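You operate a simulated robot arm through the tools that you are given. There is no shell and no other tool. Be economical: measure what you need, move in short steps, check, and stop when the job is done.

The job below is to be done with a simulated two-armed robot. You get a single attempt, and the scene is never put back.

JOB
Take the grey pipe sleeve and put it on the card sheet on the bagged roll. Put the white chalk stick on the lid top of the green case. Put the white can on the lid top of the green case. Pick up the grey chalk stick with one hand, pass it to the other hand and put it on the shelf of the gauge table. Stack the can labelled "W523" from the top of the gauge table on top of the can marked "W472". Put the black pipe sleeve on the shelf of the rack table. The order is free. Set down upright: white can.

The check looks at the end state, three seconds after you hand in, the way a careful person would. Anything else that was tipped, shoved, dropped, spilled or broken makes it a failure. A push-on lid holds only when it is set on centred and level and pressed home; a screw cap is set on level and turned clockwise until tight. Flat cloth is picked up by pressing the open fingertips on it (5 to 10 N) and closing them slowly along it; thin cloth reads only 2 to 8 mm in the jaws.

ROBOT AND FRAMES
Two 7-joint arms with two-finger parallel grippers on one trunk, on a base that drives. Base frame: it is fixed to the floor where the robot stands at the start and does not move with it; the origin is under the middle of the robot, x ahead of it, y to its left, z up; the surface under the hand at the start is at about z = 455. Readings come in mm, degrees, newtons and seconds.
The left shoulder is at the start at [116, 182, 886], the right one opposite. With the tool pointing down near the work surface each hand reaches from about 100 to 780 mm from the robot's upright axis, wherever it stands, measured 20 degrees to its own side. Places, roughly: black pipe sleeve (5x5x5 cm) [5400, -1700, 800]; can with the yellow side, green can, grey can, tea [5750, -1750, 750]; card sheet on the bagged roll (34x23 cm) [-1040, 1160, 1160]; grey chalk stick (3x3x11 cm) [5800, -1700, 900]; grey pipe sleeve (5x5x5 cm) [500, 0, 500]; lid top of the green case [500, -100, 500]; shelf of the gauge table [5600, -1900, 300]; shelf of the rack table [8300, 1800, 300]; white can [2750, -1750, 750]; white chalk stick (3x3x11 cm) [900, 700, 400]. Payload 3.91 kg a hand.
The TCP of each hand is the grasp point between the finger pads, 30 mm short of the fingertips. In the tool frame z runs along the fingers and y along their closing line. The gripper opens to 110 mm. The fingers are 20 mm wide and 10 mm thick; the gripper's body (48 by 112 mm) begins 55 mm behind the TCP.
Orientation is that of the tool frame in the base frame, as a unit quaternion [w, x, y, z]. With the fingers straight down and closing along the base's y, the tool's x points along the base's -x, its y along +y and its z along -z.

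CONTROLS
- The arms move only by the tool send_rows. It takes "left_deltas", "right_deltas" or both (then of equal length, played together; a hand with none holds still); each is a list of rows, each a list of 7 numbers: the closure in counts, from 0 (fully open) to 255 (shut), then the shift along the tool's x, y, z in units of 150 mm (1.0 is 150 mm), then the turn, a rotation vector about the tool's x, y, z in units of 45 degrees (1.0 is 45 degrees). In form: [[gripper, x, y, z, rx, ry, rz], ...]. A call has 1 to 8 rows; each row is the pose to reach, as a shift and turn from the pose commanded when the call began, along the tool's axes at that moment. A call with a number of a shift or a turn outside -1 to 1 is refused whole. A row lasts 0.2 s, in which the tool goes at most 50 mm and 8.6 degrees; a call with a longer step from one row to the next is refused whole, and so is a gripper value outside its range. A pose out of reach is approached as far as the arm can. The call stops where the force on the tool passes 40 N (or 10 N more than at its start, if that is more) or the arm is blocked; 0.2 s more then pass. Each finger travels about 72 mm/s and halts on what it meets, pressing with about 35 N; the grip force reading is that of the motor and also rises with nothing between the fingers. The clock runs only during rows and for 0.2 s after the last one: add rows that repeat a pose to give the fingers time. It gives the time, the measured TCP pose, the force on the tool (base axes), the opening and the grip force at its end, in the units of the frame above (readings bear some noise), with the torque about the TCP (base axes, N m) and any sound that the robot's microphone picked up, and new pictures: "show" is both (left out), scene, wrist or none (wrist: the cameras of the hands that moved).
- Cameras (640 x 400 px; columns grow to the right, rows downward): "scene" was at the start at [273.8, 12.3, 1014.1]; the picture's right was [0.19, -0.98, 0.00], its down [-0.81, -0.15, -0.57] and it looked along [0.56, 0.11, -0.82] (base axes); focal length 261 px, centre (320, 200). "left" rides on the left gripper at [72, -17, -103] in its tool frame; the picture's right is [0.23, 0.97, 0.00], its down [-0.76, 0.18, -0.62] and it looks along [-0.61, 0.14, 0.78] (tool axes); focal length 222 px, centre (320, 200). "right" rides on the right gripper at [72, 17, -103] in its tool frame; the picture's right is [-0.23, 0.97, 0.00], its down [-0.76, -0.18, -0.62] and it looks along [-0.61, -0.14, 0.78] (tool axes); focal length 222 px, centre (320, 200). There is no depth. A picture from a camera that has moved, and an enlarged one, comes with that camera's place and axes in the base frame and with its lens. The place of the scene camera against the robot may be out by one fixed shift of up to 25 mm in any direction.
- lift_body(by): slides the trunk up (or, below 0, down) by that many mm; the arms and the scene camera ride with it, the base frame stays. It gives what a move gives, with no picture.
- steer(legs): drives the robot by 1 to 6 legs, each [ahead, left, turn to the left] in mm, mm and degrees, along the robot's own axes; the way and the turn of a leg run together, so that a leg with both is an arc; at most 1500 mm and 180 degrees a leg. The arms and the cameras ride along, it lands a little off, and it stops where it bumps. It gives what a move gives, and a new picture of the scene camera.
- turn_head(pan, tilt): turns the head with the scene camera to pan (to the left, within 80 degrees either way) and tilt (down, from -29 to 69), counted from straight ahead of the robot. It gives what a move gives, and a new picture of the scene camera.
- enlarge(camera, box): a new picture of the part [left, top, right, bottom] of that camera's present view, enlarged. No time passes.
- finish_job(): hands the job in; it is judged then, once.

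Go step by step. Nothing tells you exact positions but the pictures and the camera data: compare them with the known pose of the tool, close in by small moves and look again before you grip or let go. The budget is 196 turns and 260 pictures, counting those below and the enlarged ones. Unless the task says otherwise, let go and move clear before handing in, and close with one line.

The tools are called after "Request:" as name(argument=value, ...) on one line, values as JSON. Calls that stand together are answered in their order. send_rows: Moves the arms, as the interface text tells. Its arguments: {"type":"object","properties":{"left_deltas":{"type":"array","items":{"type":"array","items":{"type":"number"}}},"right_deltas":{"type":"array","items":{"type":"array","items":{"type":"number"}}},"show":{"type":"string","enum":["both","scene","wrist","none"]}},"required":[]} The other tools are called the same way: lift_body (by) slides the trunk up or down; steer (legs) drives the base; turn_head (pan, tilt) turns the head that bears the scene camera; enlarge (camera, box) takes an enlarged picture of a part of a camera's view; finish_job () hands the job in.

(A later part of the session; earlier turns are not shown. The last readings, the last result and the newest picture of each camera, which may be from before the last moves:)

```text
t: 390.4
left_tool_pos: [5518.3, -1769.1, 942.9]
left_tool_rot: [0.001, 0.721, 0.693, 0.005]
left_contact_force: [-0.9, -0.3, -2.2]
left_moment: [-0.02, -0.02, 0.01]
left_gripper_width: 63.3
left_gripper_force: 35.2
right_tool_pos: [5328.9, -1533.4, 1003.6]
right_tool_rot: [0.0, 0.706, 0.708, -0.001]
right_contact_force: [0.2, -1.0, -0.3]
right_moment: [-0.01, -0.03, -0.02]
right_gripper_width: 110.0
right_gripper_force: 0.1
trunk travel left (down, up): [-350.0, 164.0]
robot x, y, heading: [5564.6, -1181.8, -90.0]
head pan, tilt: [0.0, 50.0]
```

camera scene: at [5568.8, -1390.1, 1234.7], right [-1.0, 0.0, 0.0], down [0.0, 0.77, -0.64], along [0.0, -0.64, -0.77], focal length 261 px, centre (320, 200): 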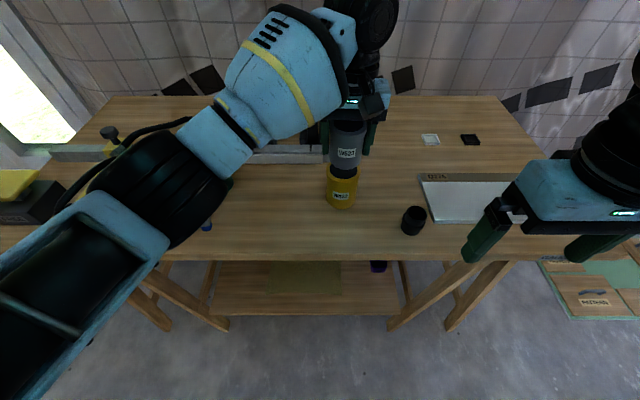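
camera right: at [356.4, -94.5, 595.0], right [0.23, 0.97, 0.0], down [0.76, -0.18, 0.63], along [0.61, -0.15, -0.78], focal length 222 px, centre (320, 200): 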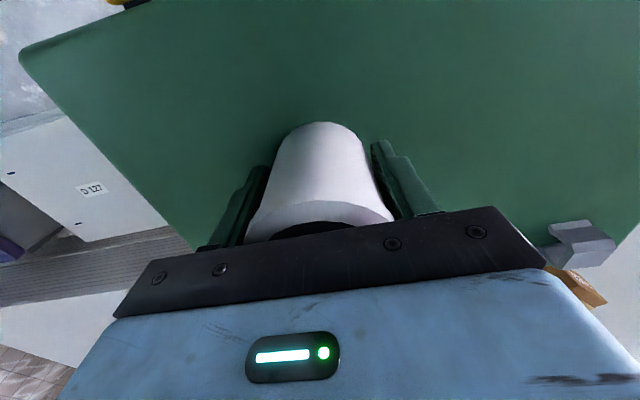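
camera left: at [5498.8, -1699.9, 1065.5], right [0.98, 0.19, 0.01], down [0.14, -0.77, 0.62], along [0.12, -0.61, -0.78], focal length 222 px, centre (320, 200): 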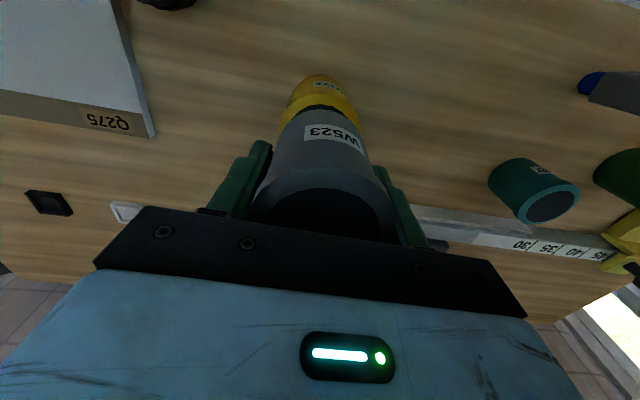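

Request:
send_rows(left_deltas=[[160, 0, 0, 0.01, 0, 0, 0], [160, 0, 0, 0.02, 0, 0, 0], [160, 0, 0, 0.03, 0, 0, 0], [160, 0, 0, 0.04, 0, 0, 0], [160, 0, 0, 0.045, 0, 0, 0]], show="none")

Request:
enlarge(camera="scene", box=[270, 90, 420, 220])

Request:
enlarge(camera="left", box=[220, 50, 420, 200])

```text
t: 391.6
left_tool_pos: [5517.0, -1769.1, 936.6]
left_tool_rot: [0.002, 0.72, 0.694, 0.004]
left_contact_force: [0.5, 0.1, -1.5]
left_moment: [-0.04, -0.01, 0.02]
left_gripper_width: 63.2
left_gripper_force: 35.3
right_tool_pos: [5330.1, -1533.7, 1003.4]
right_tool_rot: [0.0, 0.706, 0.708, 0.0]
right_contact_force: [-0.8, -1.0, 0.0]
right_moment: [0.0, 0.05, -0.03]
right_gripper_width: 109.9
right_gripper_force: 0.0
trunk travel left (down, up): [-350.0, 164.0]
robot x, y, heading: [5565.2, -1185.9, -90.2]
head pan, tilt: [0.0, 50.0]
```

```text
3.08 times, centred on (345, 155) of scene
camera zoom: at [5568.7, -1390.2, 1234.7], right [-1.0, 0.0, 0.0], down [0.0, 0.77, -0.64], along [0.0, -0.64, -0.77], focal length 803 px, centre (243, 338)
```

zoom: 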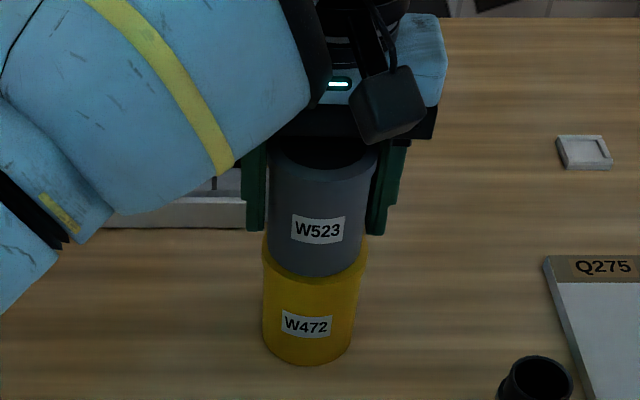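

```text
2.67 times, centred on (320, 125) of left
camera zoom: at [5501.1, -1697.4, 1040.9], right [0.98, 0.19, 0.01], down [0.14, -0.77, 0.62], along [0.12, -0.61, -0.78], focal length 592 px, centre (320, 400)
```

zoom: 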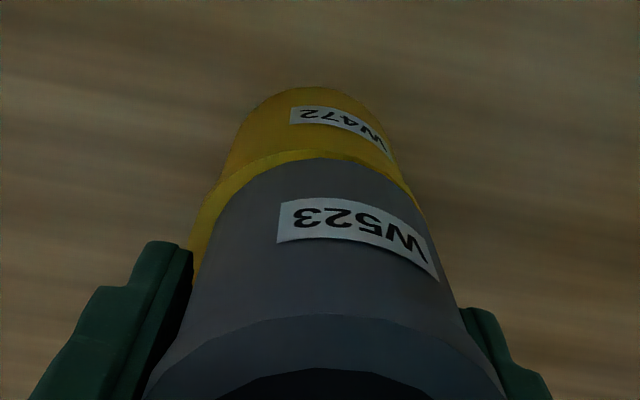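

Request:
send_rows(left_deltas=[[160, 0, -0.007, 0.01, 0, 0, 0], [160, 0, -0.007, 0.02, 0, 0, 0], [160, 0, -0.007, 0.03, 0, 0, 0], [160, 0, -0.007, 0.04, 0, 0, 0], [160, 0, -0.007, 0.05, 0, 0, 0], [160, 0, -0.007, 0.05, 0, 0, 0]], show="none")

```text
t: 393.0
left_tool_pos: [5515.5, -1769.0, 933.0]
left_tool_rot: [0.003, 0.72, 0.694, 0.001]
left_contact_force: [0.7, -4.2, 24.5]
left_moment: [0.14, 0.01, -0.03]
left_gripper_width: 63.3
left_gripper_force: 35.3
right_tool_pos: [5329.3, -1533.6, 1003.9]
right_tool_rot: [0.001, 0.706, 0.708, -0.001]
right_contact_force: [-0.1, -0.8, 0.1]
right_moment: [0.01, 0.02, -0.06]
right_gripper_width: 110.2
right_gripper_force: 0.0
trunk travel left (down, up): [-350.0, 164.0]
robot x, y, heading: [5558.8, -1183.5, -90.3]
head pan, tilt: [0.0, 50.0]
```

Request:
send_rows(left_deltas=[[160, 0, 0, -0.014, 0, 0, 0], [105, 0, 0, -0.014, 0, 0, 0], [90, 0, 0, -0.014, 0, 0, 0], [70, 0, 0, -0.014, 0, 0, 0], [40, 0, 0, -0.014, 0, 0, 0], [0, 0, 0, -0.014, 0, 0, 0], [0, 0, 0, -0.014, 0, 0, 0]], show="wrist")

Request:
enlarge(camera="scene", box=[270, 90, 420, 220])

```text
t: 394.6
left_tool_pos: [5515.6, -1768.9, 931.5]
left_tool_rot: [0.001, 0.721, 0.693, 0.004]
left_contact_force: [-0.3, -0.3, 0.3]
left_moment: [0.04, -0.02, 0.0]
left_gripper_width: 109.9
left_gripper_force: 0.0
right_tool_pos: [5328.8, -1534.7, 1003.1]
right_tool_rot: [0.0, 0.707, 0.707, 0.0]
right_contact_force: [0.2, -0.8, 0.1]
right_moment: [0.0, 0.01, 0.01]
right_gripper_width: 110.0
right_gripper_force: 0.1
trunk travel left (down, up): [-350.0, 164.0]
robot x, y, heading: [5561.6, -1182.6, -89.9]
head pan, tilt: [0.0, 50.0]
camera left: at [5500.0, -1697.2, 1035.5], right [0.98, 0.19, 0.01], down [0.14, -0.77, 0.62], along [0.12, -0.61, -0.78], focal length 222 px, centre (320, 200)
```

left: 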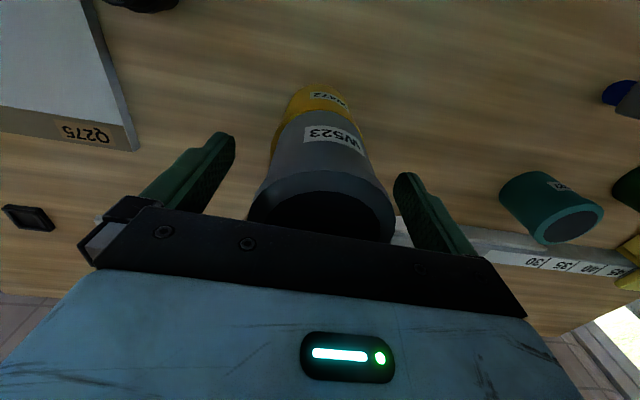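

```text
3.08 times, centred on (345, 155) of scene
camera zoom: at [5568.7, -1390.0, 1234.7], right [-1.0, 0.0, 0.0], down [0.0, 0.77, -0.64], along [0.0, -0.64, -0.77], focal length 803 px, centre (243, 338)
```

zoom: 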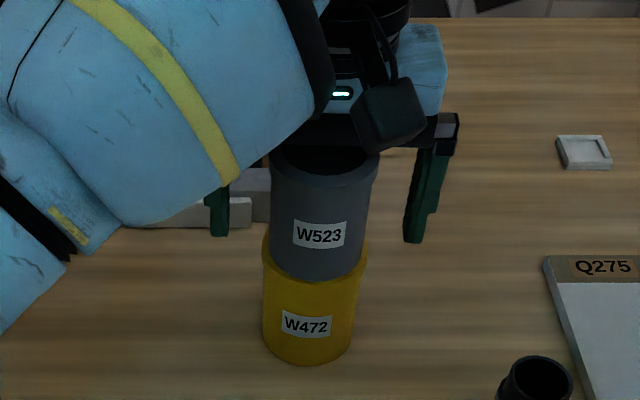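

Request:
send_rows(left_deltas=[[0, 0, 0, -0.2, 0, 0, 0], [0, 0, 0, -0.5, 0, 0, 0], [0, 0, 0, -0.8, 0, 0, 0], [0, 0, 0.15, -0.95, 0, 0, 0], [0, 0.1, 0.45, -0.95, 0, 0, 0], [0, 0.2, 0.75, -0.95, 0, 0, 0], [0, 0.35, 1.0, -0.9, 0, 0, 0]], show="none")

Request:
send_rows(left_deltas=[[0, 0.1, 0.25, 0, 0, 0, 0], [0, 0.2, 0.5, 0, 0, 0, 0], [0, 0.3, 0.7, 0.1, 0, 0, 0], [0, 0.3, 0.7, 0.2, 0, 0, 0]], show="both")

```text
t: 396.2
left_tool_pos: [5668.5, -1721.6, 1066.8]
left_tool_rot: [0.001, 0.72, 0.694, 0.003]
left_contact_force: [1.3, -0.3, 0.0]
left_moment: [0.01, 0.02, 0.01]
left_gripper_width: 110.0
left_gripper_force: 0.1
right_tool_pos: [5331.5, -1533.7, 1004.2]
right_tool_rot: [-0.001, 0.706, 0.708, -0.001]
right_contact_force: [0.3, 0.0, 0.3]
right_moment: [-0.01, 0.02, 0.01]
right_gripper_width: 110.0
right_gripper_force: 0.0
trunk travel left (down, up): [-350.0, 164.0]
robot x, y, heading: [5562.0, -1182.2, -90.1]
head pan, tilt: [0.0, 50.0]
```

```text
t: 397.2
left_tool_pos: [5773.2, -1682.3, 1039.5]
left_tool_rot: [0.002, 0.721, 0.693, 0.004]
left_contact_force: [0.9, -0.3, -0.5]
left_moment: [0.02, -0.04, -0.03]
left_gripper_width: 109.7
left_gripper_force: 0.2
right_tool_pos: [5329.6, -1534.6, 1003.3]
right_tool_rot: [0.0, 0.707, 0.708, 0.0]
right_contact_force: [-0.4, -0.5, -0.4]
right_moment: [0.0, 0.0, 0.0]
right_gripper_width: 109.9
right_gripper_force: 0.1
trunk travel left (down, up): [-350.0, 164.0]
robot x, y, heading: [5563.3, -1177.2, -90.1]
head pan, tilt: [0.0, 50.0]
camera scene: at [5568.2, -1390.4, 1234.6], right [-1.0, 0.0, 0.0], down [0.0, 0.77, -0.64], along [0.0, -0.64, -0.77], focal length 261 px, centre (320, 200)
camera left: at [5758.0, -1609.8, 1143.2], right [0.98, 0.19, 0.01], down [0.14, -0.77, 0.62], along [0.12, -0.61, -0.78], focal length 222 px, centre (320, 200)
```

scene: 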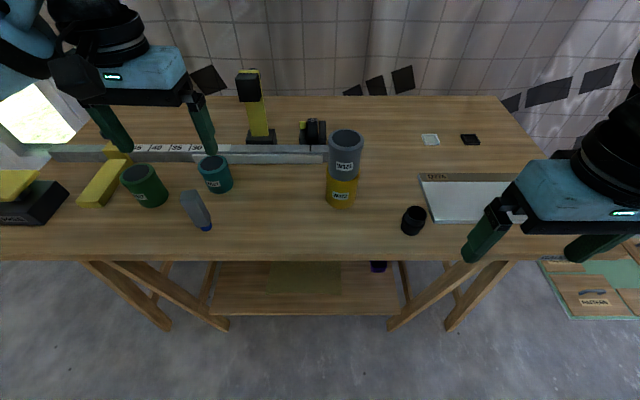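
left: 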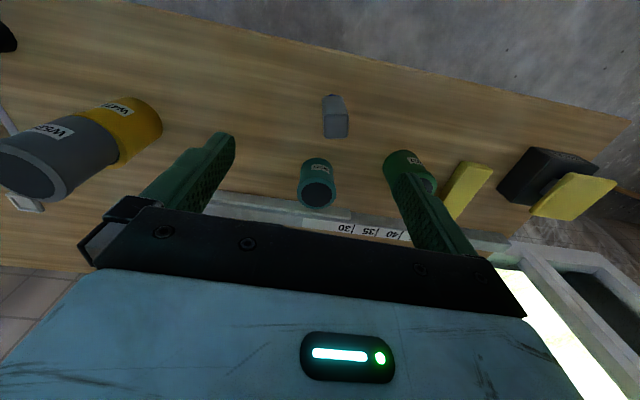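

Request:
enlarge(camera="left", box=[270, 70, 400, 160])

```text
4.44 times, centred on (335, 115) of left
camera zoom: at [5758.0, -1609.8, 1143.2], right [0.98, 0.19, 0.01], down [0.14, -0.77, 0.62], along [0.12, -0.61, -0.78], focal length 987 px, centre (253, 578)
```

zoom: 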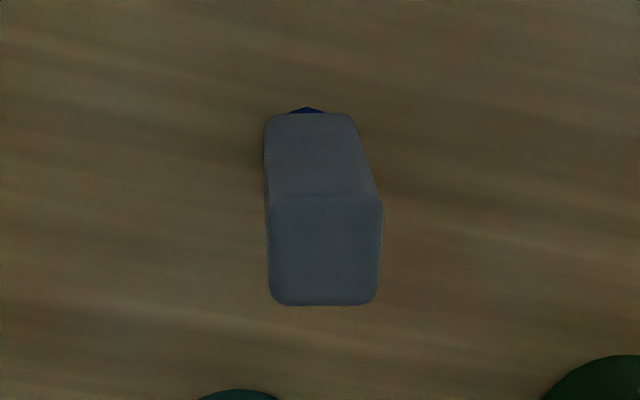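

The chalk stands at about (5792, -1690) turned about 11°. I align the left gripper, partly closed, and descend above it.

Request:
send_rows(left_deltas=[[93, -0.02, 0.06, 0.1, 0, 0, -0.15], [93, -0.048, 0.129, 0.25, 0, 0, -0.295], [93, -0.048, 0.129, 0.45, 0, 0, -0.295], [93, -0.048, 0.129, 0.5, 0, 0, -0.295]], show="wrist")

```text
t: 398.2
left_tool_pos: [5791.9, -1689.9, 963.6]
left_tool_rot: [0.002, 0.635, 0.772, 0.002]
left_contact_force: [-0.1, 0.3, -0.4]
left_moment: [0.02, -0.02, -0.01]
left_gripper_width: 70.3
left_gripper_force: 0.0
right_tool_pos: [5329.8, -1534.7, 1003.1]
right_tool_rot: [0.0, 0.706, 0.708, 0.0]
right_contact_force: [-1.1, 0.3, -0.2]
right_moment: [0.02, 0.0, 0.0]
right_gripper_width: 109.9
right_gripper_force: 0.0
trunk travel left (down, up): [-350.0, 164.0]
robot x, y, heading: [5564.6, -1178.2, -89.9]
head pan, tilt: [0.0, 50.0]
camera left: at [5760.7, -1623.0, 1068.0], right [0.91, 0.41, 0.01], down [0.32, -0.71, 0.62], along [0.26, -0.57, -0.78], focal length 222 px, centre (320, 200)
```

left: 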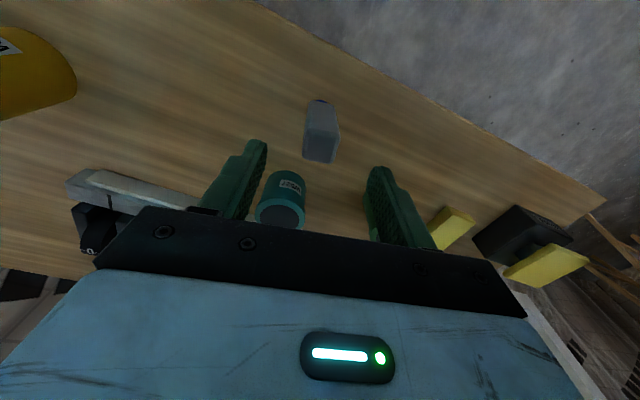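

Request:
send_rows(left_deltas=[[93, -0.01, 0.012, 0.2, 0, 0, 0], [93, -0.01, 0.012, 0.4, 0, 0, 0], [93, -0.01, 0.012, 0.46, 0, 0, 0], [150, -0.01, 0.012, 0.46, 0, 0, 0], [200, -0.01, 0.012, 0.46, 0, 0, 0], [220, -0.01, 0.012, 0.46, 0, 0, 0], [220, -0.01, 0.012, 0.46, 0, 0, 0]], show="wrist")

```text
t: 399.8
left_tool_pos: [5795.1, -1690.4, 896.0]
left_tool_rot: [0.002, 0.635, 0.773, 0.004]
left_contact_force: [-0.4, -1.9, 0.6]
left_moment: [-0.05, -0.01, 0.01]
left_gripper_width: 27.2
left_gripper_force: 34.5
right_tool_pos: [5329.7, -1532.5, 1003.6]
right_tool_rot: [0.0, 0.706, 0.708, 0.0]
right_contact_force: [-0.3, 0.2, -0.1]
right_moment: [-0.01, 0.01, 0.03]
right_gripper_width: 110.0
right_gripper_force: 0.0
trunk travel left (down, up): [-350.0, 164.0]
robot x, y, heading: [5563.1, -1180.4, -90.0]
head pan, tilt: [0.0, 50.0]
camera left: at [5763.6, -1623.7, 999.0], right [0.91, 0.41, 0.01], down [0.32, -0.71, 0.62], along [0.26, -0.57, -0.78], focal length 222 px, centre (320, 200)
```

left: 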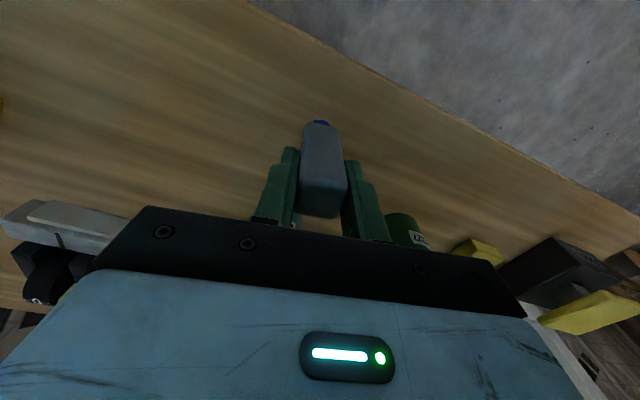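

Chalk held. I lift it, back away from the table, and set up the handover.

Request:
send_rows(left_deltas=[[220, 0, 0, -0.15, 0, 0, 0], [220, 0, 0, -0.4, 0, 0, 0], [220, 0, 0, -0.7, 0, 0, 0], [220, 0, 0, -1.0, 0, 0, 0]], show="none")

Request:
steer(legs=[[-350, 0, 0]])

Request:
send_rows(left_deltas=[[220, 0.1, -0.15, 0, 0, 0, 0.16], [220, 0.2, -0.3, 0, 0, 0, 0.33], [220, 0.3, -0.45, 0, 0, 0, 0.5], [220, 0.4, -0.6, 0, 0, 0, 0.66], [220, 0.45, -0.75, 0, 0, 0, 0.83], [220, 0.5, -0.9, 0, 0, 0, 1.0], [220, 0.5, -0.9, 0, 0, 0, 1.0]], right_deltas=[[0, 0, 0, 0, 0, 0, -0.16], [0, 0, 0, 0, 0, 0, -0.33], [0, 0, 0, 0, 0, 0, -0.5], [0, 0, 0, 0, 0, 0, -0.66], [0, 0, 0, 0, 0, 0, -0.83], [0, 0, 0, 0, 0, 0, -1.0], [0, 0, 0, 0, 0, 0, -1.0]], show="none")

```text
t: 400.8
left_tool_pos: [5794.4, -1690.7, 1045.8]
left_tool_rot: [0.002, 0.635, 0.772, 0.004]
left_contact_force: [-0.4, 0.3, 0.2]
left_moment: [0.03, 0.0, 0.02]
left_gripper_width: 27.4
left_gripper_force: 35.1
right_tool_pos: [5329.1, -1534.1, 1004.5]
right_tool_rot: [0.001, 0.706, 0.708, 0.0]
right_contact_force: [0.5, 1.2, -0.1]
right_moment: [-0.03, 0.0, 0.0]
right_gripper_width: 110.1
right_gripper_force: 0.1
trunk travel left (down, up): [-350.0, 164.0]
robot x, y, heading: [5567.4, -1181.9, -90.2]
head pan, tilt: [0.0, 50.0]
```

```text
t: 403.1
left_tool_pos: [5793.7, -1341.0, 1046.0]
left_tool_rot: [0.002, 0.635, 0.772, 0.004]
left_contact_force: [0.6, -0.2, -0.7]
left_moment: [-0.01, 0.0, 0.04]
left_gripper_width: 27.5
left_gripper_force: 34.8
right_tool_pos: [5328.7, -1185.1, 1004.2]
right_tool_rot: [0.0, 0.707, 0.707, 0.001]
right_contact_force: [-0.5, 0.3, 0.0]
right_moment: [0.02, 0.0, -0.01]
right_gripper_width: 110.2
right_gripper_force: 0.1
trunk travel left (down, up): [-350.0, 164.0]
robot x, y, heading: [5562.8, -833.5, -89.7]
head pan, tilt: [0.0, 50.0]
camera scene: at [5568.6, -1040.9, 1234.8], right [-1.0, 0.0, 0.0], down [0.0, 0.77, -0.64], along [0.0, -0.64, -0.77], focal length 261 px, centre (320, 200)
```

scene: 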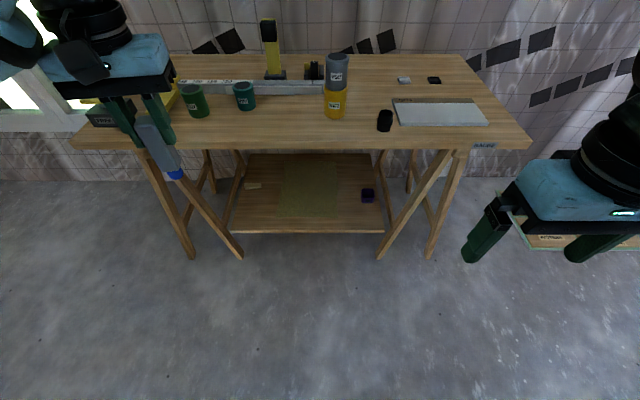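

```text
t: 404.7
left_tool_pos: [5647.8, -1294.7, 1044.1]
left_tool_rot: [0.001, 0.884, 0.468, 0.004]
left_contact_force: [0.6, 0.3, -1.0]
left_moment: [0.03, 0.0, 0.01]
left_gripper_width: 27.6
left_gripper_force: 34.7
right_tool_pos: [5330.6, -1185.2, 1003.3]
right_tool_rot: [0.0, 0.382, 0.924, 0.0]
right_contact_force: [0.2, -0.5, 0.2]
right_moment: [0.01, 0.01, -0.02]
right_gripper_width: 109.9
right_gripper_force: 0.0
trunk travel left (down, up): [-350.0, 164.0]
robot x, y, heading: [5560.9, -832.2, -90.1]
head pan, tilt: [0.0, 50.0]
```

Request:
send_rows(left_deltas=[[220, 0, 0, 0, 0, 0, 0.12], [220, 0, 0, 0, 0, 0, 0.25], [220, 0, 0, 0, 0, 0, 0.25], [220, 0, 0, 0, 0, 0, 0.25], [220, 0, 0, 0, 0, 0, 0.25], [220, 0, 0, 0, 0, 0, 0.25], [220, 0, 0, 0, 0, 0, 0.25]], right_deltas=[[30, -0.1, 0.16, 0.03, 0, -0.16, 0], [60, -0.2, 0.33, 0.06, 0, -0.33, 0], [93, -0.3, 0.49, 0.1, 0, -0.5, 0], [93, -0.4, 0.65, 0.13, 0, -0.66, 0], [93, -0.5, 0.82, 0.13, 0, -0.83, 0], [93, -0.6, 0.98, 0.13, 0, -1.0, 0], [93, -0.6, 0.98, 0.13, 0, -1.0, 0]], show="both")

```text
t: 406.3
left_tool_pos: [5646.0, -1294.7, 1045.2]
left_tool_rot: [0.001, 0.925, 0.38, 0.005]
left_contact_force: [-0.6, -0.4, -1.4]
left_moment: [-0.05, -0.03, -0.04]
left_gripper_width: 27.0
left_gripper_force: 34.8
right_tool_pos: [5538.8, -1212.2, 1002.3]
right_tool_rot: [0.353, 0.353, 0.854, -0.145]
right_contact_force: [0.1, 0.3, 0.6]
right_moment: [0.04, 0.0, -0.02]
right_gripper_width: 69.6
right_gripper_force: 0.1
right hand out of reach, approached as far as the arm can: row 3, 4, 5, 6, 7
trunk travel left (down, up): [-350.0, 164.0]
robot x, y, heading: [5560.2, -830.0, -89.8]
head pan, tilt: [0.0, 50.0]
camera scene: at [5568.0, -1041.3, 1234.7], right [-1.0, 0.0, 0.0], down [0.0, 0.77, -0.64], along [0.0, -0.64, -0.77], focal length 261 px, centre (320, 200)
camera right: at [5461.4, -1114.1, 1024.0], right [0.8, 0.58, 0.16], down [-0.06, -0.19, 0.98], along [0.59, -0.79, -0.12], focal length 222 px, centre (320, 200)
camera left: at [5684.0, -1233.3, 1148.5], right [0.85, -0.53, 0.01], down [-0.42, -0.66, 0.62], along [-0.32, -0.53, -0.79], focal length 222 px, centre (320, 200)
```

scene: 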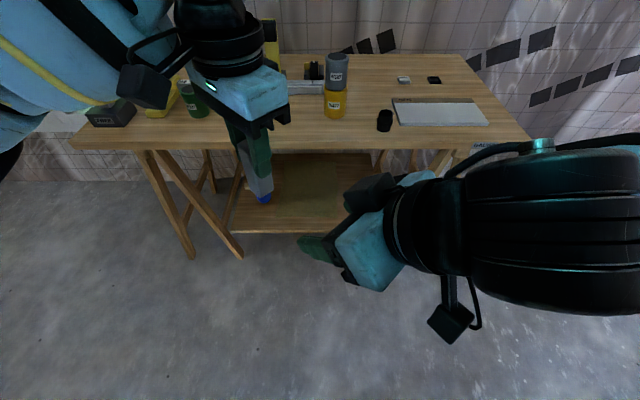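
right: 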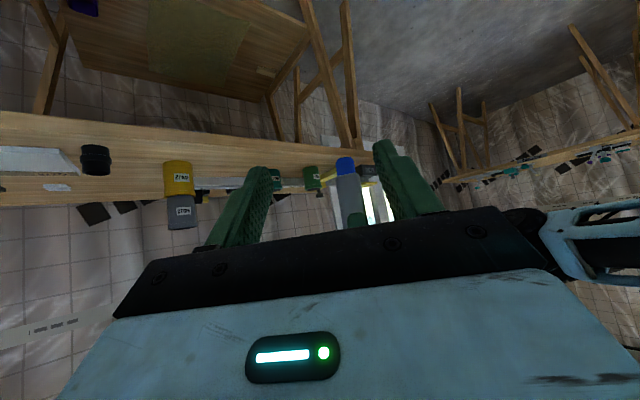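
left: 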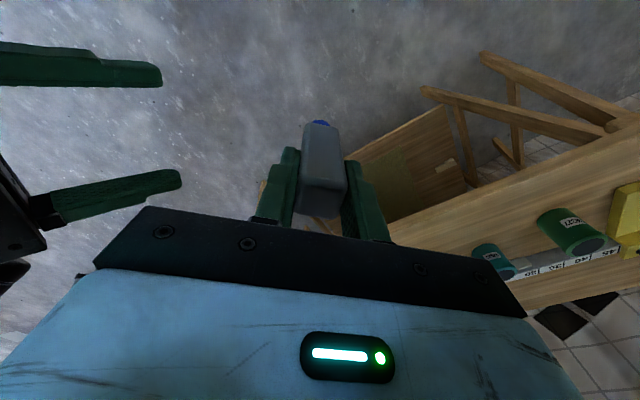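

Request:
send_rows(right_deltas=[[93, -0.1, 0.11, 0.05, 0, 0, 0], [93, -0.2, 0.11, 0.2, 0, 0, 0], [93, -0.3, 0.11, 0.35, 0, 0, 0], [93, -0.3, 0.11, 0.35, 0, 0, 0]], show="wrist")

```text
t: 407.3
left_tool_pos: [5646.2, -1295.9, 1044.2]
left_tool_rot: [0.0, 0.925, 0.381, 0.004]
left_contact_force: [0.2, 0.6, -0.5]
left_moment: [0.0, 0.02, 0.02]
left_gripper_width: 27.3
left_gripper_force: 34.5
right_tool_pos: [5600.3, -1251.1, 996.6]
right_tool_rot: [0.353, 0.353, 0.854, -0.146]
right_contact_force: [-0.5, 0.0, 0.6]
right_moment: [-0.03, -0.01, 0.0]
right_gripper_width: 69.9
right_gripper_force: 0.1
trunk travel left (down, up): [-350.0, 164.0]
robot x, y, heading: [5559.8, -833.4, -90.2]
head pan, tilt: [0.0, 50.0]
camera right: at [5522.2, -1152.4, 1018.7], right [0.8, 0.58, 0.16], down [-0.06, -0.19, 0.98], along [0.59, -0.79, -0.12], focal length 222 px, centre (320, 200)
```

right: 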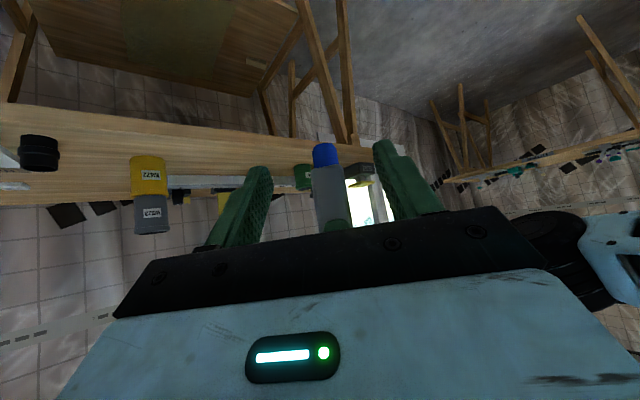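

Request:
send_rows(right_deltas=[[93, -0.08, 0, 0.12, 0, 0, 0], [93, -0.17, 0, 0.24, 0, 0, 0], [93, -0.248, 0, 0.357, 0, 0, 0], [93, -0.248, 0, 0.357, 0, 0, 0]], show="both")

```text
t: 408.0
left_tool_pos: [5654.3, -1300.9, 1043.3]
left_tool_rot: [0.006, 0.92, 0.391, 0.009]
left_contact_force: [3.9, -2.6, 0.0]
left_moment: [0.06, 0.08, -0.05]
left_gripper_width: 27.2
left_gripper_force: 35.0
right_tool_pos: [5638.1, -1289.1, 988.7]
right_tool_rot: [0.355, 0.351, 0.854, -0.146]
right_contact_force: [-3.2, 2.2, -0.2]
right_moment: [-0.19, -0.28, 0.07]
right_gripper_width: 69.9
right_gripper_force: 0.1
trunk travel left (down, up): [-350.0, 164.0]
robot x, y, heading: [5565.5, -830.2, -90.0]
head pan, tilt: [0.0, 50.0]
stopped in row 3 (left hand): the force on the tool passed its limit at 60 N (the readings are from after the stop); the commanded pose is now the measured one
camera scene: at [5569.0, -1041.5, 1234.7], right [-1.0, 0.0, 0.0], down [0.0, 0.77, -0.64], along [0.0, -0.64, -0.77], focal length 261 px, centre (320, 200)
camera right: at [5560.6, -1191.5, 1010.2], right [0.8, 0.58, 0.16], down [-0.06, -0.19, 0.98], along [0.6, -0.79, -0.12], focal length 222 px, centre (320, 200)
```

scene: 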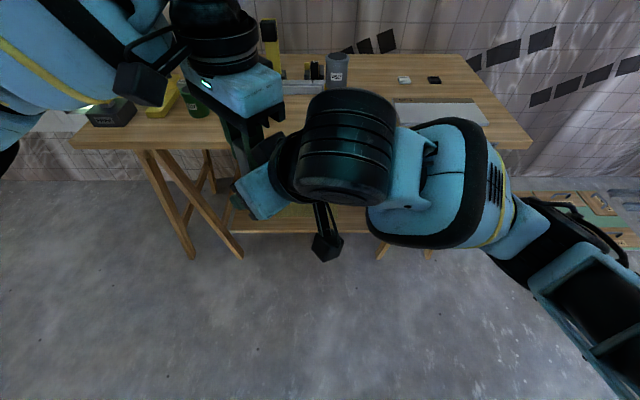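
right: 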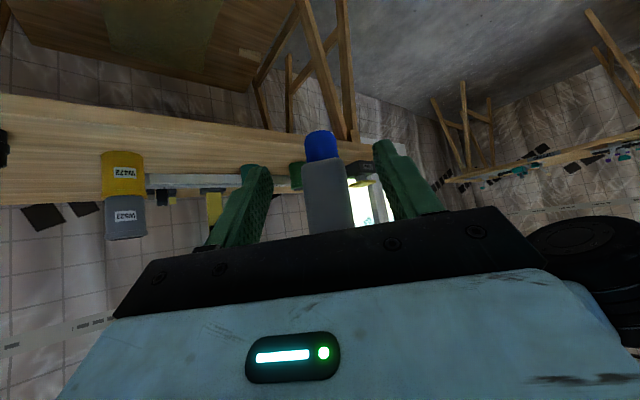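

Request:
send_rows(right_deltas=[[93, 0.047, 0, -0.047, 0, 0, 0], [93, 0.118, 0, 0.024, 0, 0, 0], [93, 0.047, 0, 0.094, 0, 0, 0], [93, -0.014, 0, 0.155, 0, 0, 0], [93, -0.014, 0, 0.155, 0, 0, 0]], show="wrist")

Request:
enlarge(camera="left", box=[180, 80, 440, 250])

```text
t: 408.9
left_tool_pos: [5659.8, -1304.7, 1045.0]
left_tool_rot: [0.01, 0.917, 0.399, 0.013]
left_contact_force: [3.3, -2.9, -0.9]
left_moment: [0.01, 0.04, -0.06]
left_gripper_width: 27.1
left_gripper_force: 35.5
right_tool_pos: [5643.4, -1293.9, 972.8]
right_tool_rot: [0.353, 0.35, 0.855, -0.145]
right_contact_force: [-4.2, 3.7, 0.3]
right_moment: [-0.21, -0.3, 0.06]
right_gripper_width: 69.8
right_gripper_force: 0.1
trunk travel left (down, up): [-350.0, 164.0]
robot x, y, heading: [5560.8, -832.0, -90.1]
head pan, tilt: [0.0, 50.0]
stopped in row 4 (left hand): the force on the tool passed its limit at 53 N (the readings are from after the stop); the commanded pose is now the measured one
camera right: at [5565.6, -1196.5, 995.2], right [0.8, 0.58, 0.16], down [-0.05, -0.2, 0.98], along [0.6, -0.79, -0.13], focal length 222 px, centre (320, 200)
```

right: 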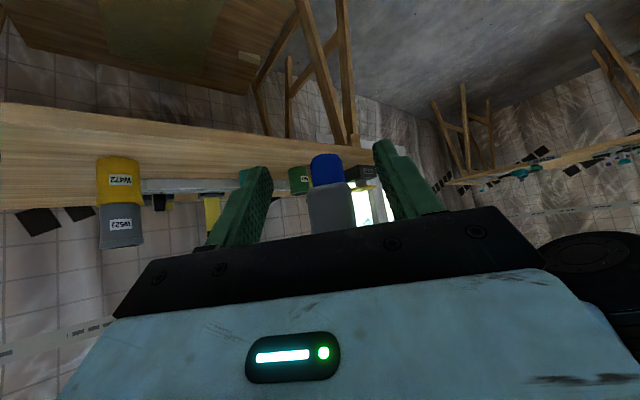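

```text
2.35 times, centred on (310, 165) of left
camera zoom: at [5693.2, -1240.3, 1148.7], right [0.87, -0.5, 0.03], down [-0.41, -0.67, 0.62], along [-0.29, -0.55, -0.79], focal length 523 px, centre (344, 282)
```

zoom: 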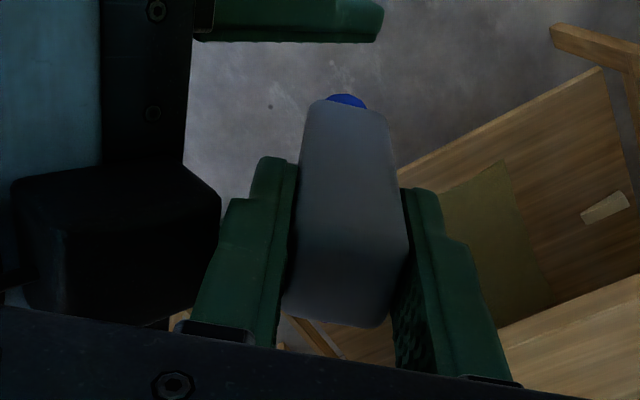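

The right finger mount is meeting the left finger. I back the right hand off and pitch it flatter.

Request:
send_rows(right_deltas=[[93, 0.1, 0, -0.1, 0, 0, 0], [93, 0.2, 0, -0.2, 0, -0.17, 0], [93, 0.2, 0, -0.2, 0, -0.34, 0], [93, 0.2, 0, -0.2, 0, -0.5, 0], [93, 0.2, 0, -0.2, 0, -0.5, 0]], show="wrist")

```text
t: 410.1
left_tool_pos: [5659.5, -1304.4, 1044.1]
left_tool_rot: [0.009, 0.917, 0.399, 0.013]
left_contact_force: [-0.1, 0.1, -0.8]
left_moment: [-0.01, 0.01, 0.01]
left_gripper_width: 27.4
left_gripper_force: 35.2
right_tool_pos: [5613.0, -1264.5, 972.9]
right_tool_rot: [0.514, 0.315, 0.769, -0.212]
right_contact_force: [1.0, -0.3, 0.0]
right_moment: [-0.01, -0.01, 0.04]
right_gripper_width: 69.8
right_gripper_force: 0.1
trunk travel left (down, up): [-350.0, 164.0]
robot x, y, heading: [5563.3, -827.1, -90.3]
head pan, tilt: [0.0, 50.0]
camera right: at [5536.4, -1167.9, 946.3], right [0.75, 0.63, 0.21], down [-0.33, 0.07, 0.94], along [0.58, -0.77, 0.26], focal length 222 px, centre (320, 200)
```

right: 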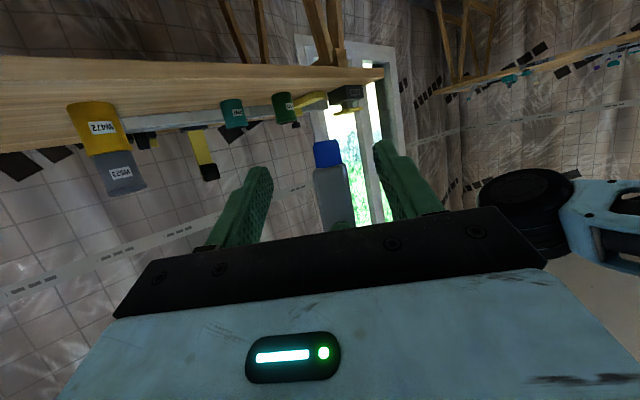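

Request:
send_rows(right_deltas=[[93, -0.04, 0.028, 0.1, 0, 0, 0], [93, -0.08, 0.028, 0.21, 0, 0, 0], [93, -0.11, 0.028, 0.3, 0, 0, 0], [93, -0.143, 0.028, 0.38, 0, 0, 0], [93, -0.143, 0.028, 0.38, 0, 0, 0]], show="wrist")

Request:
enlarge(camera="left", box=[180, 80, 440, 250])

```text
t: 411.4
left_tool_pos: [5658.8, -1304.0, 1043.1]
left_tool_rot: [0.01, 0.917, 0.399, 0.013]
left_contact_force: [0.9, 0.1, -0.9]
left_moment: [0.03, 0.0, -0.01]
left_gripper_width: 27.0
left_gripper_force: 35.1
right_tool_pos: [5658.0, -1305.4, 971.1]
right_tool_rot: [0.513, 0.315, 0.77, -0.211]
right_contact_force: [0.6, -0.2, 0.0]
right_moment: [-0.01, 0.01, -0.02]
right_gripper_width: 70.0
right_gripper_force: 0.1
trunk travel left (down, up): [-350.0, 164.0]
robot x, y, heading: [5560.5, -830.9, -90.0]
head pan, tilt: [0.0, 50.0]
camera right: at [5582.2, -1207.6, 943.8], right [0.75, 0.63, 0.21], down [-0.32, 0.07, 0.94], along [0.58, -0.77, 0.26], focal length 222 px, centre (320, 200)
```

right: 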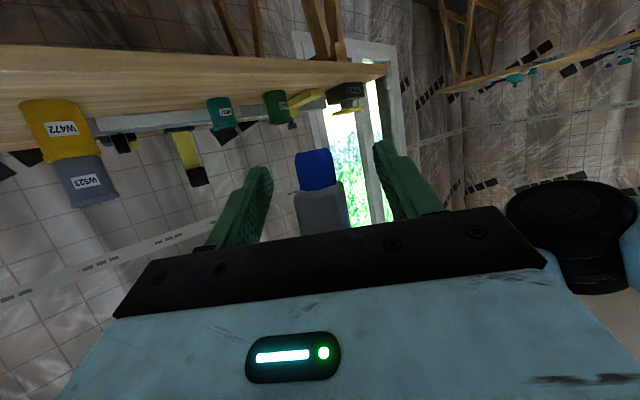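

```text
2.35 times, centred on (310, 165) of left
camera zoom: at [5692.5, -1239.9, 1148.7], right [0.87, -0.5, 0.03], down [-0.41, -0.67, 0.62], along [-0.29, -0.55, -0.79], focal length 523 px, centre (344, 282)
```

zoom: 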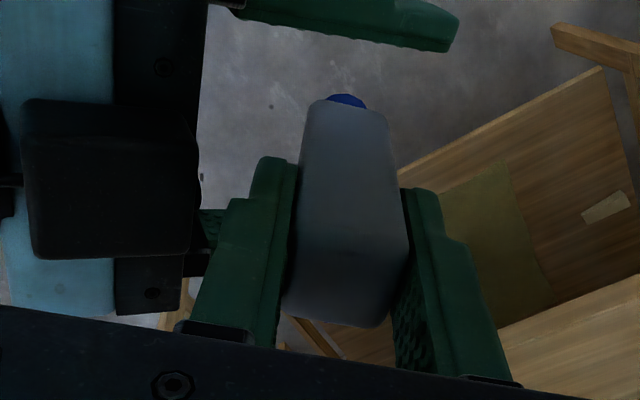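

Aligned without contact. Right closes, then left opens.

Request:
send_rows(right_deltas=[[130, 0, 0, 0, 0, 0, 0], [160, 0, 0, 0, 0, 0, 0], [180, 0, 0, 0, 0, 0, 0], [200, 0, 0, 0, 0, 0, 0], [220, 0, 0, 0, 0, 0, 0], [220, 0, 0, 0, 0, 0, 0], [220, 0, 0, 0, 0, 0, 0]], show="wrist")

```text
t: 412.9
left_tool_pos: [5660.8, -1303.1, 1043.5]
left_tool_rot: [0.01, 0.917, 0.399, 0.012]
left_contact_force: [5.5, 4.9, -1.3]
left_moment: [0.07, -0.04, -0.56]
left_gripper_width: 27.2
left_gripper_force: 34.5
right_tool_pos: [5659.0, -1304.7, 970.5]
right_tool_rot: [0.513, 0.315, 0.77, -0.212]
right_contact_force: [-4.9, -4.2, 0.4]
right_moment: [0.27, -0.35, 0.5]
right_gripper_width: 27.5
right_gripper_force: 34.4
trunk travel left (down, up): [-350.0, 164.0]
robot x, y, heading: [5557.9, -830.6, -90.2]
head pan, tilt: [0.0, 50.0]
camera right: at [5582.0, -1207.7, 943.7], right [0.75, 0.63, 0.21], down [-0.32, 0.07, 0.94], along [0.58, -0.77, 0.26], focal length 222 px, centre (320, 200)
```

right: 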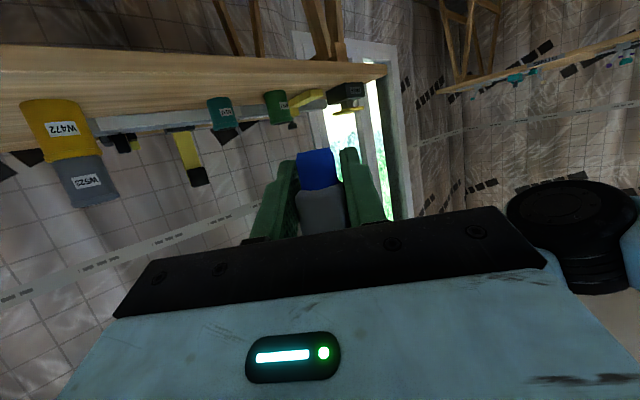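

Request:
send_rows(left_deltas=[[190, 0, 0, 0, 0, 0, 0], [175, 0, 0, 0, 0, 0, 0], [165, 0, 0, 0, 0, 0, 0], [165, 0, 0, -0.1, 0, 0, 0], [165, 0, 0, -0.3, 0, 0, 0], [165, 0, 0, -0.6, 0, 0, 0], [165, 0, 0, -0.9, 0, 0, 0]], show="both")

```text
t: 414.6
left_tool_pos: [5655.0, -1302.0, 1181.2]
left_tool_rot: [0.01, 0.917, 0.399, 0.013]
left_contact_force: [0.5, -0.3, -0.3]
left_moment: [-0.03, -0.01, 0.0]
left_gripper_width: 38.9
left_gripper_force: 0.2
right_tool_pos: [5658.5, -1303.2, 970.3]
right_tool_rot: [0.513, 0.314, 0.771, -0.211]
right_contact_force: [-0.4, 0.0, 0.6]
right_moment: [0.01, 0.03, -0.01]
right_gripper_width: 27.5
right_gripper_force: 34.7
trunk travel left (down, up): [-350.0, 164.0]
robot x, y, heading: [5564.2, -831.6, -90.2]
head pan, tilt: [0.0, 50.0]
camera scene: at [5568.1, -1040.6, 1234.9], right [-1.0, 0.0, 0.0], down [0.0, 0.77, -0.64], along [0.0, -0.64, -0.77], focal length 261 px, centre (320, 200)
camera left: at [5687.6, -1238.5, 1284.5], right [0.87, -0.5, 0.03], down [-0.41, -0.67, 0.62], along [-0.29, -0.55, -0.79], focal length 222 px, centre (320, 200)
```

scene: 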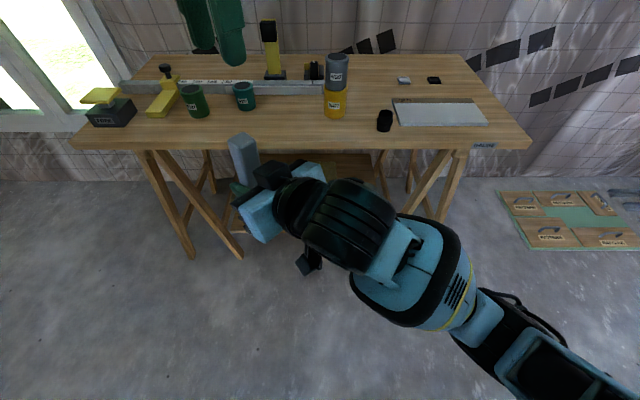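
left: 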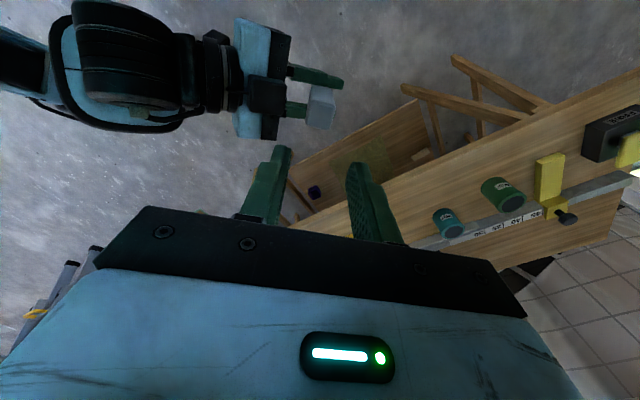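

Handover succeeded. Next I turn the right hand to face the shelf, pull the left hand clear, and lower the trunk.

Request:
send_rows(left_deltas=[[165, 0.16, -0.07, 0, 0, 0, 0], [165, 0.32, -0.15, 0, 0, 0, 0], [165, 0.48, -0.22, 0, 0, 0, 0], [165, 0.64, -0.3, 0, 0, 0, 0], [165, 0.8, -0.37, 0, 0, 0, 0], [165, 0.96, -0.44, 0, 0, 0, 0], [165, 0.96, -0.44, 0, 0, 0, 0]], right_deltas=[[220, 0.065, -0.1, -0.16, 0.154, 0, 0.063], [220, 0.13, -0.2, -0.32, 0.308, 0, 0.127], [220, 0.195, -0.3, -0.48, 0.462, 0, 0.19], [220, 0.26, -0.4, -0.63, 0.616, 0, 0.254], [220, 0.325, -0.5, -0.79, 0.77, 0, 0.317], [220, 0.39, -0.61, -0.95, 0.924, 0, 0.381], [220, 0.39, -0.61, -0.95, 0.924, 0, 0.381]], show="scene")

```text
t: 416.1
left_tool_pos: [5708.2, -1171.6, 1190.1]
left_tool_rot: [-0.025, 0.9, 0.435, -0.004]
left_contact_force: [0.1, 0.0, 0.0]
left_moment: [0.03, -0.02, -0.01]
left_gripper_width: 38.8
left_gripper_force: 0.0
right_tool_pos: [5485.0, -1263.5, 972.1]
right_tool_rot: [0.393, 0.586, 0.59, -0.393]
right_contact_force: [0.1, -0.6, -0.4]
right_moment: [-0.03, -0.01, -0.02]
right_gripper_width: 27.4
right_gripper_force: 35.1
trunk travel left (down, up): [-350.0, 164.0]
robot x, y, heading: [5563.8, -832.5, -89.8]
head pan, tilt: [0.0, 50.0]
camera scene: at [5584.3, -1043.8, 1239.8], right [-0.98, -0.2, 0.0], down [-0.14, 0.71, -0.69], along [0.14, -0.68, -0.72], focal length 261 px, centre (320, 200)
```

scene: 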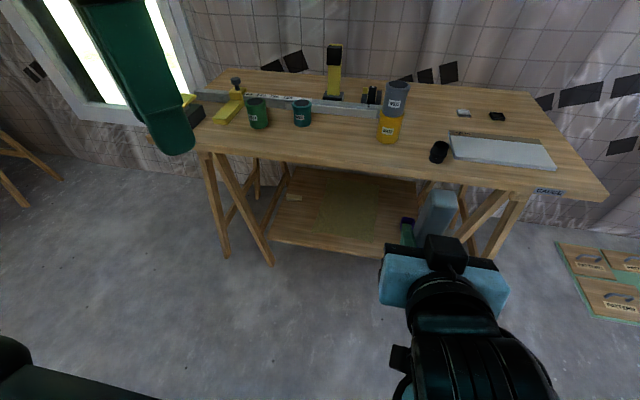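

Request:
send_rows(left_deltas=[[165, 0.04, 0.22, 0.1, 0, 0, 0], [165, 0.09, 0.44, 0.2, 0, 0, 0], [165, 0.13, 0.66, 0.3, 0, 0, 0], [165, 0.18, 0.87, 0.4, 0, 0, 0]], show="none")

Request:
lift_body(by=-345)

Request:
turn_head(pan=-5, tilt=40)

```text
t: 417.1
left_tool_pos: [5820.7, -1222.0, 1123.2]
left_tool_rot: [0.012, 0.917, 0.398, 0.013]
left_contact_force: [-0.6, -0.2, -0.3]
left_moment: [-0.03, 0.01, 0.02]
left_gripper_width: 38.7
left_gripper_force: 0.0
right_tool_pos: [5486.1, -1262.1, 972.5]
right_tool_rot: [0.393, 0.585, 0.591, -0.393]
right_contact_force: [0.3, 0.1, -0.8]
right_moment: [0.04, -0.03, 0.01]
right_gripper_width: 27.4
right_gripper_force: 35.5
trunk travel left (down, up): [-350.0, 164.0]
robot x, y, heading: [5558.8, -827.4, -90.2]
head pan, tilt: [0.0, 50.0]
```

```text
t: 420.7
left_tool_pos: [5820.4, -1197.9, 873.1]
left_tool_rot: [0.032, 0.916, 0.399, 0.004]
left_contact_force: [0.3, -0.3, -0.4]
left_moment: [-0.01, 0.0, -0.04]
left_gripper_width: 38.7
left_gripper_force: 0.0
right_tool_pos: [5478.5, -1283.6, 637.8]
right_tool_rot: [0.325, 0.624, 0.629, -0.33]
right_contact_force: [-0.2, 1.0, -0.8]
right_moment: [-0.01, -0.02, -0.01]
right_gripper_width: 27.3
right_gripper_force: 35.4
trunk travel left (down, up): [-92.0, 422.0]
robot x, y, heading: [5566.6, -830.9, -90.3]
head pan, tilt: [0.0, 50.0]
stopped: the arm was blocked; the commanded pose is now the measured one
```

```text
t: 421.4
left_tool_pos: [5820.3, -1199.6, 870.8]
left_tool_rot: [0.031, 0.917, 0.399, 0.003]
left_contact_force: [0.1, -0.4, 1.0]
left_moment: [-0.02, 0.01, -0.01]
left_gripper_width: 38.8
left_gripper_force: 0.2
right_tool_pos: [5479.0, -1285.0, 635.9]
right_tool_rot: [0.323, 0.623, 0.63, -0.331]
right_contact_force: [-0.7, -0.2, 0.0]
right_moment: [0.01, 0.0, 0.0]
right_gripper_width: 27.2
right_gripper_force: 34.6
trunk travel left (down, up): [-92.0, 422.0]
robot x, y, heading: [5563.1, -831.0, -90.2]
head pan, tilt: [-5.0, 40.0]
camera scene: at [5561.0, -1136.3, 971.9], right [-1.0, 0.09, 0.0], down [0.06, 0.64, -0.77], along [-0.07, -0.76, -0.64], focal length 261 px, centre (320, 200)
```

scene: 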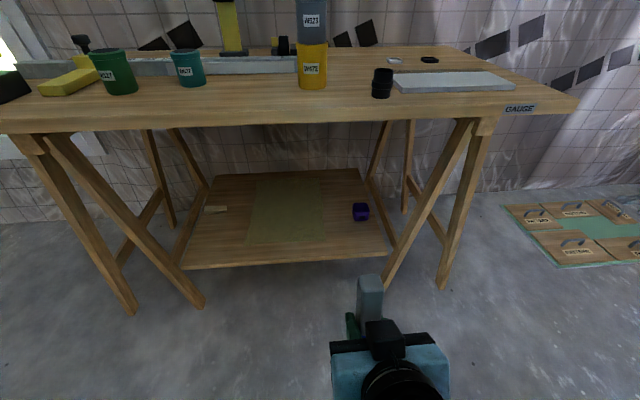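

The trunk stopped early but is low enough. I correct the wrist pitch and lower the right hand toward shelf height before driving in.

Request:
send_rows(right_deltas=[[220, 0.1, -0.05, 0.15, 0, -0.09, 0], [220, 0.2, -0.1, 0.3, 0, -0.18, 0], [220, 0.3, -0.17, 0.45, 0, -0.273, 0], [220, 0.4, -0.22, 0.6, 0, -0.273, 0], [220, 0.5, -0.28, 0.75, 0, -0.273, 0], [220, 0.59, -0.33, 0.9, 0, -0.273, 0]], show="none")

```text
t: 422.9
left_tool_pos: [5820.8, -1200.4, 865.5]
left_tool_rot: [0.028, 0.917, 0.399, 0.005]
left_contact_force: [0.4, -0.2, 0.5]
left_moment: [0.02, -0.03, 0.02]
left_gripper_width: 38.9
left_gripper_force: 0.1
right_tool_pos: [5431.3, -1342.6, 478.6]
right_tool_rot: [0.39, 0.589, 0.591, -0.39]
right_contact_force: [0.2, -1.0, -0.8]
right_moment: [-0.03, -0.02, -0.01]
right_gripper_width: 27.0
right_gripper_force: 34.8
trunk travel left (down, up): [-92.0, 422.0]
robot x, y, heading: [5560.4, -830.5, -90.0]
head pan, tilt: [-5.0, 40.0]
```

Request:
send_rows(right_deltas=[[220, 0.15, 0, 0.12, 0, 0, 0], [220, 0.3, 0, 0.24, 0, 0, 0], [220, 0.45, 0, 0.36, 0, 0, 0], [220, 0.535, 0, 0.444, 0, 0, 0]], show="none")

Request:
steer(legs=[[200, 0, 0]])

Request:
enlarge(camera="right", box=[0, 0, 640, 400])

```text
t: 424.1
left_tool_pos: [5821.0, -1200.4, 862.1]
left_tool_rot: [0.027, 0.917, 0.398, 0.004]
left_contact_force: [0.0, 1.0, 0.7]
left_moment: [-0.05, 0.02, 0.02]
left_gripper_width: 39.1
left_gripper_force: 0.1
right_tool_pos: [5395.0, -1360.4, 356.3]
right_tool_rot: [0.357, 0.56, 0.628, -0.407]
right_contact_force: [-0.5, -0.1, -0.8]
right_moment: [-0.04, 0.01, 0.0]
right_gripper_width: 27.3
right_gripper_force: 34.8
trunk travel left (down, up): [-92.0, 422.0]
robot x, y, heading: [5564.5, -830.2, -89.9]
head pan, tilt: [-5.0, 40.0]
stopped in row 4 (right hand): the arm was blocked; the commanded pose is now the measured one
```

```text
t: 425.6
left_tool_pos: [5820.1, -1400.5, 865.2]
left_tool_rot: [0.029, 0.917, 0.398, 0.005]
left_contact_force: [0.3, -0.6, -0.4]
left_moment: [0.02, 0.0, -0.04]
left_gripper_width: 39.0
left_gripper_force: 0.2
right_tool_pos: [5394.2, -1559.5, 357.7]
right_tool_rot: [0.356, 0.561, 0.626, -0.408]
right_contact_force: [0.3, 0.3, 0.4]
right_moment: [-0.01, -0.01, 0.0]
right_gripper_width: 27.9
right_gripper_force: 35.0
trunk travel left (down, up): [-92.0, 422.0]
robot x, y, heading: [5564.9, -1032.1, -90.4]
head pan, tilt: [-5.0, 40.0]
camera scene: at [5560.0, -1337.2, 965.9], right [-1.0, 0.09, 0.0], down [0.06, 0.64, -0.77], along [-0.07, -0.76, -0.64], focal length 261 px, centre (320, 200)
```

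scene: 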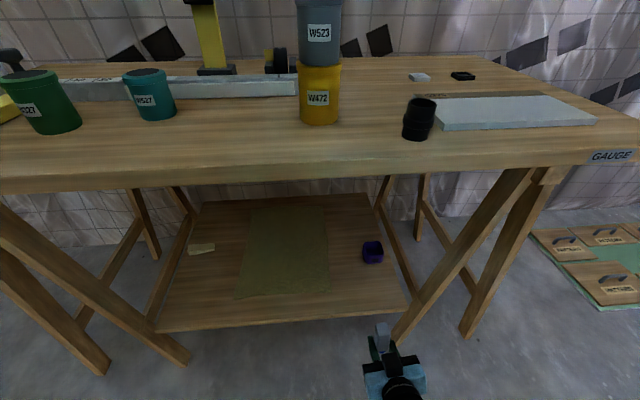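

```text
1.00 times, centred on (320, 200) of right (not enlarged: the box is as wide or as high as the picture)
camera zoom: at [5402.9, -1435.9, 333.0], right [0.99, -0.06, 0.1], down [-0.08, 0.25, 0.97], along [-0.08, -0.97, 0.24], focal length 222 px, centre (320, 200)
```

zoom: 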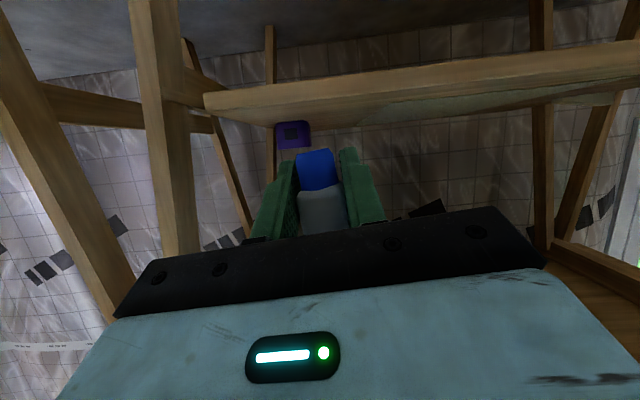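

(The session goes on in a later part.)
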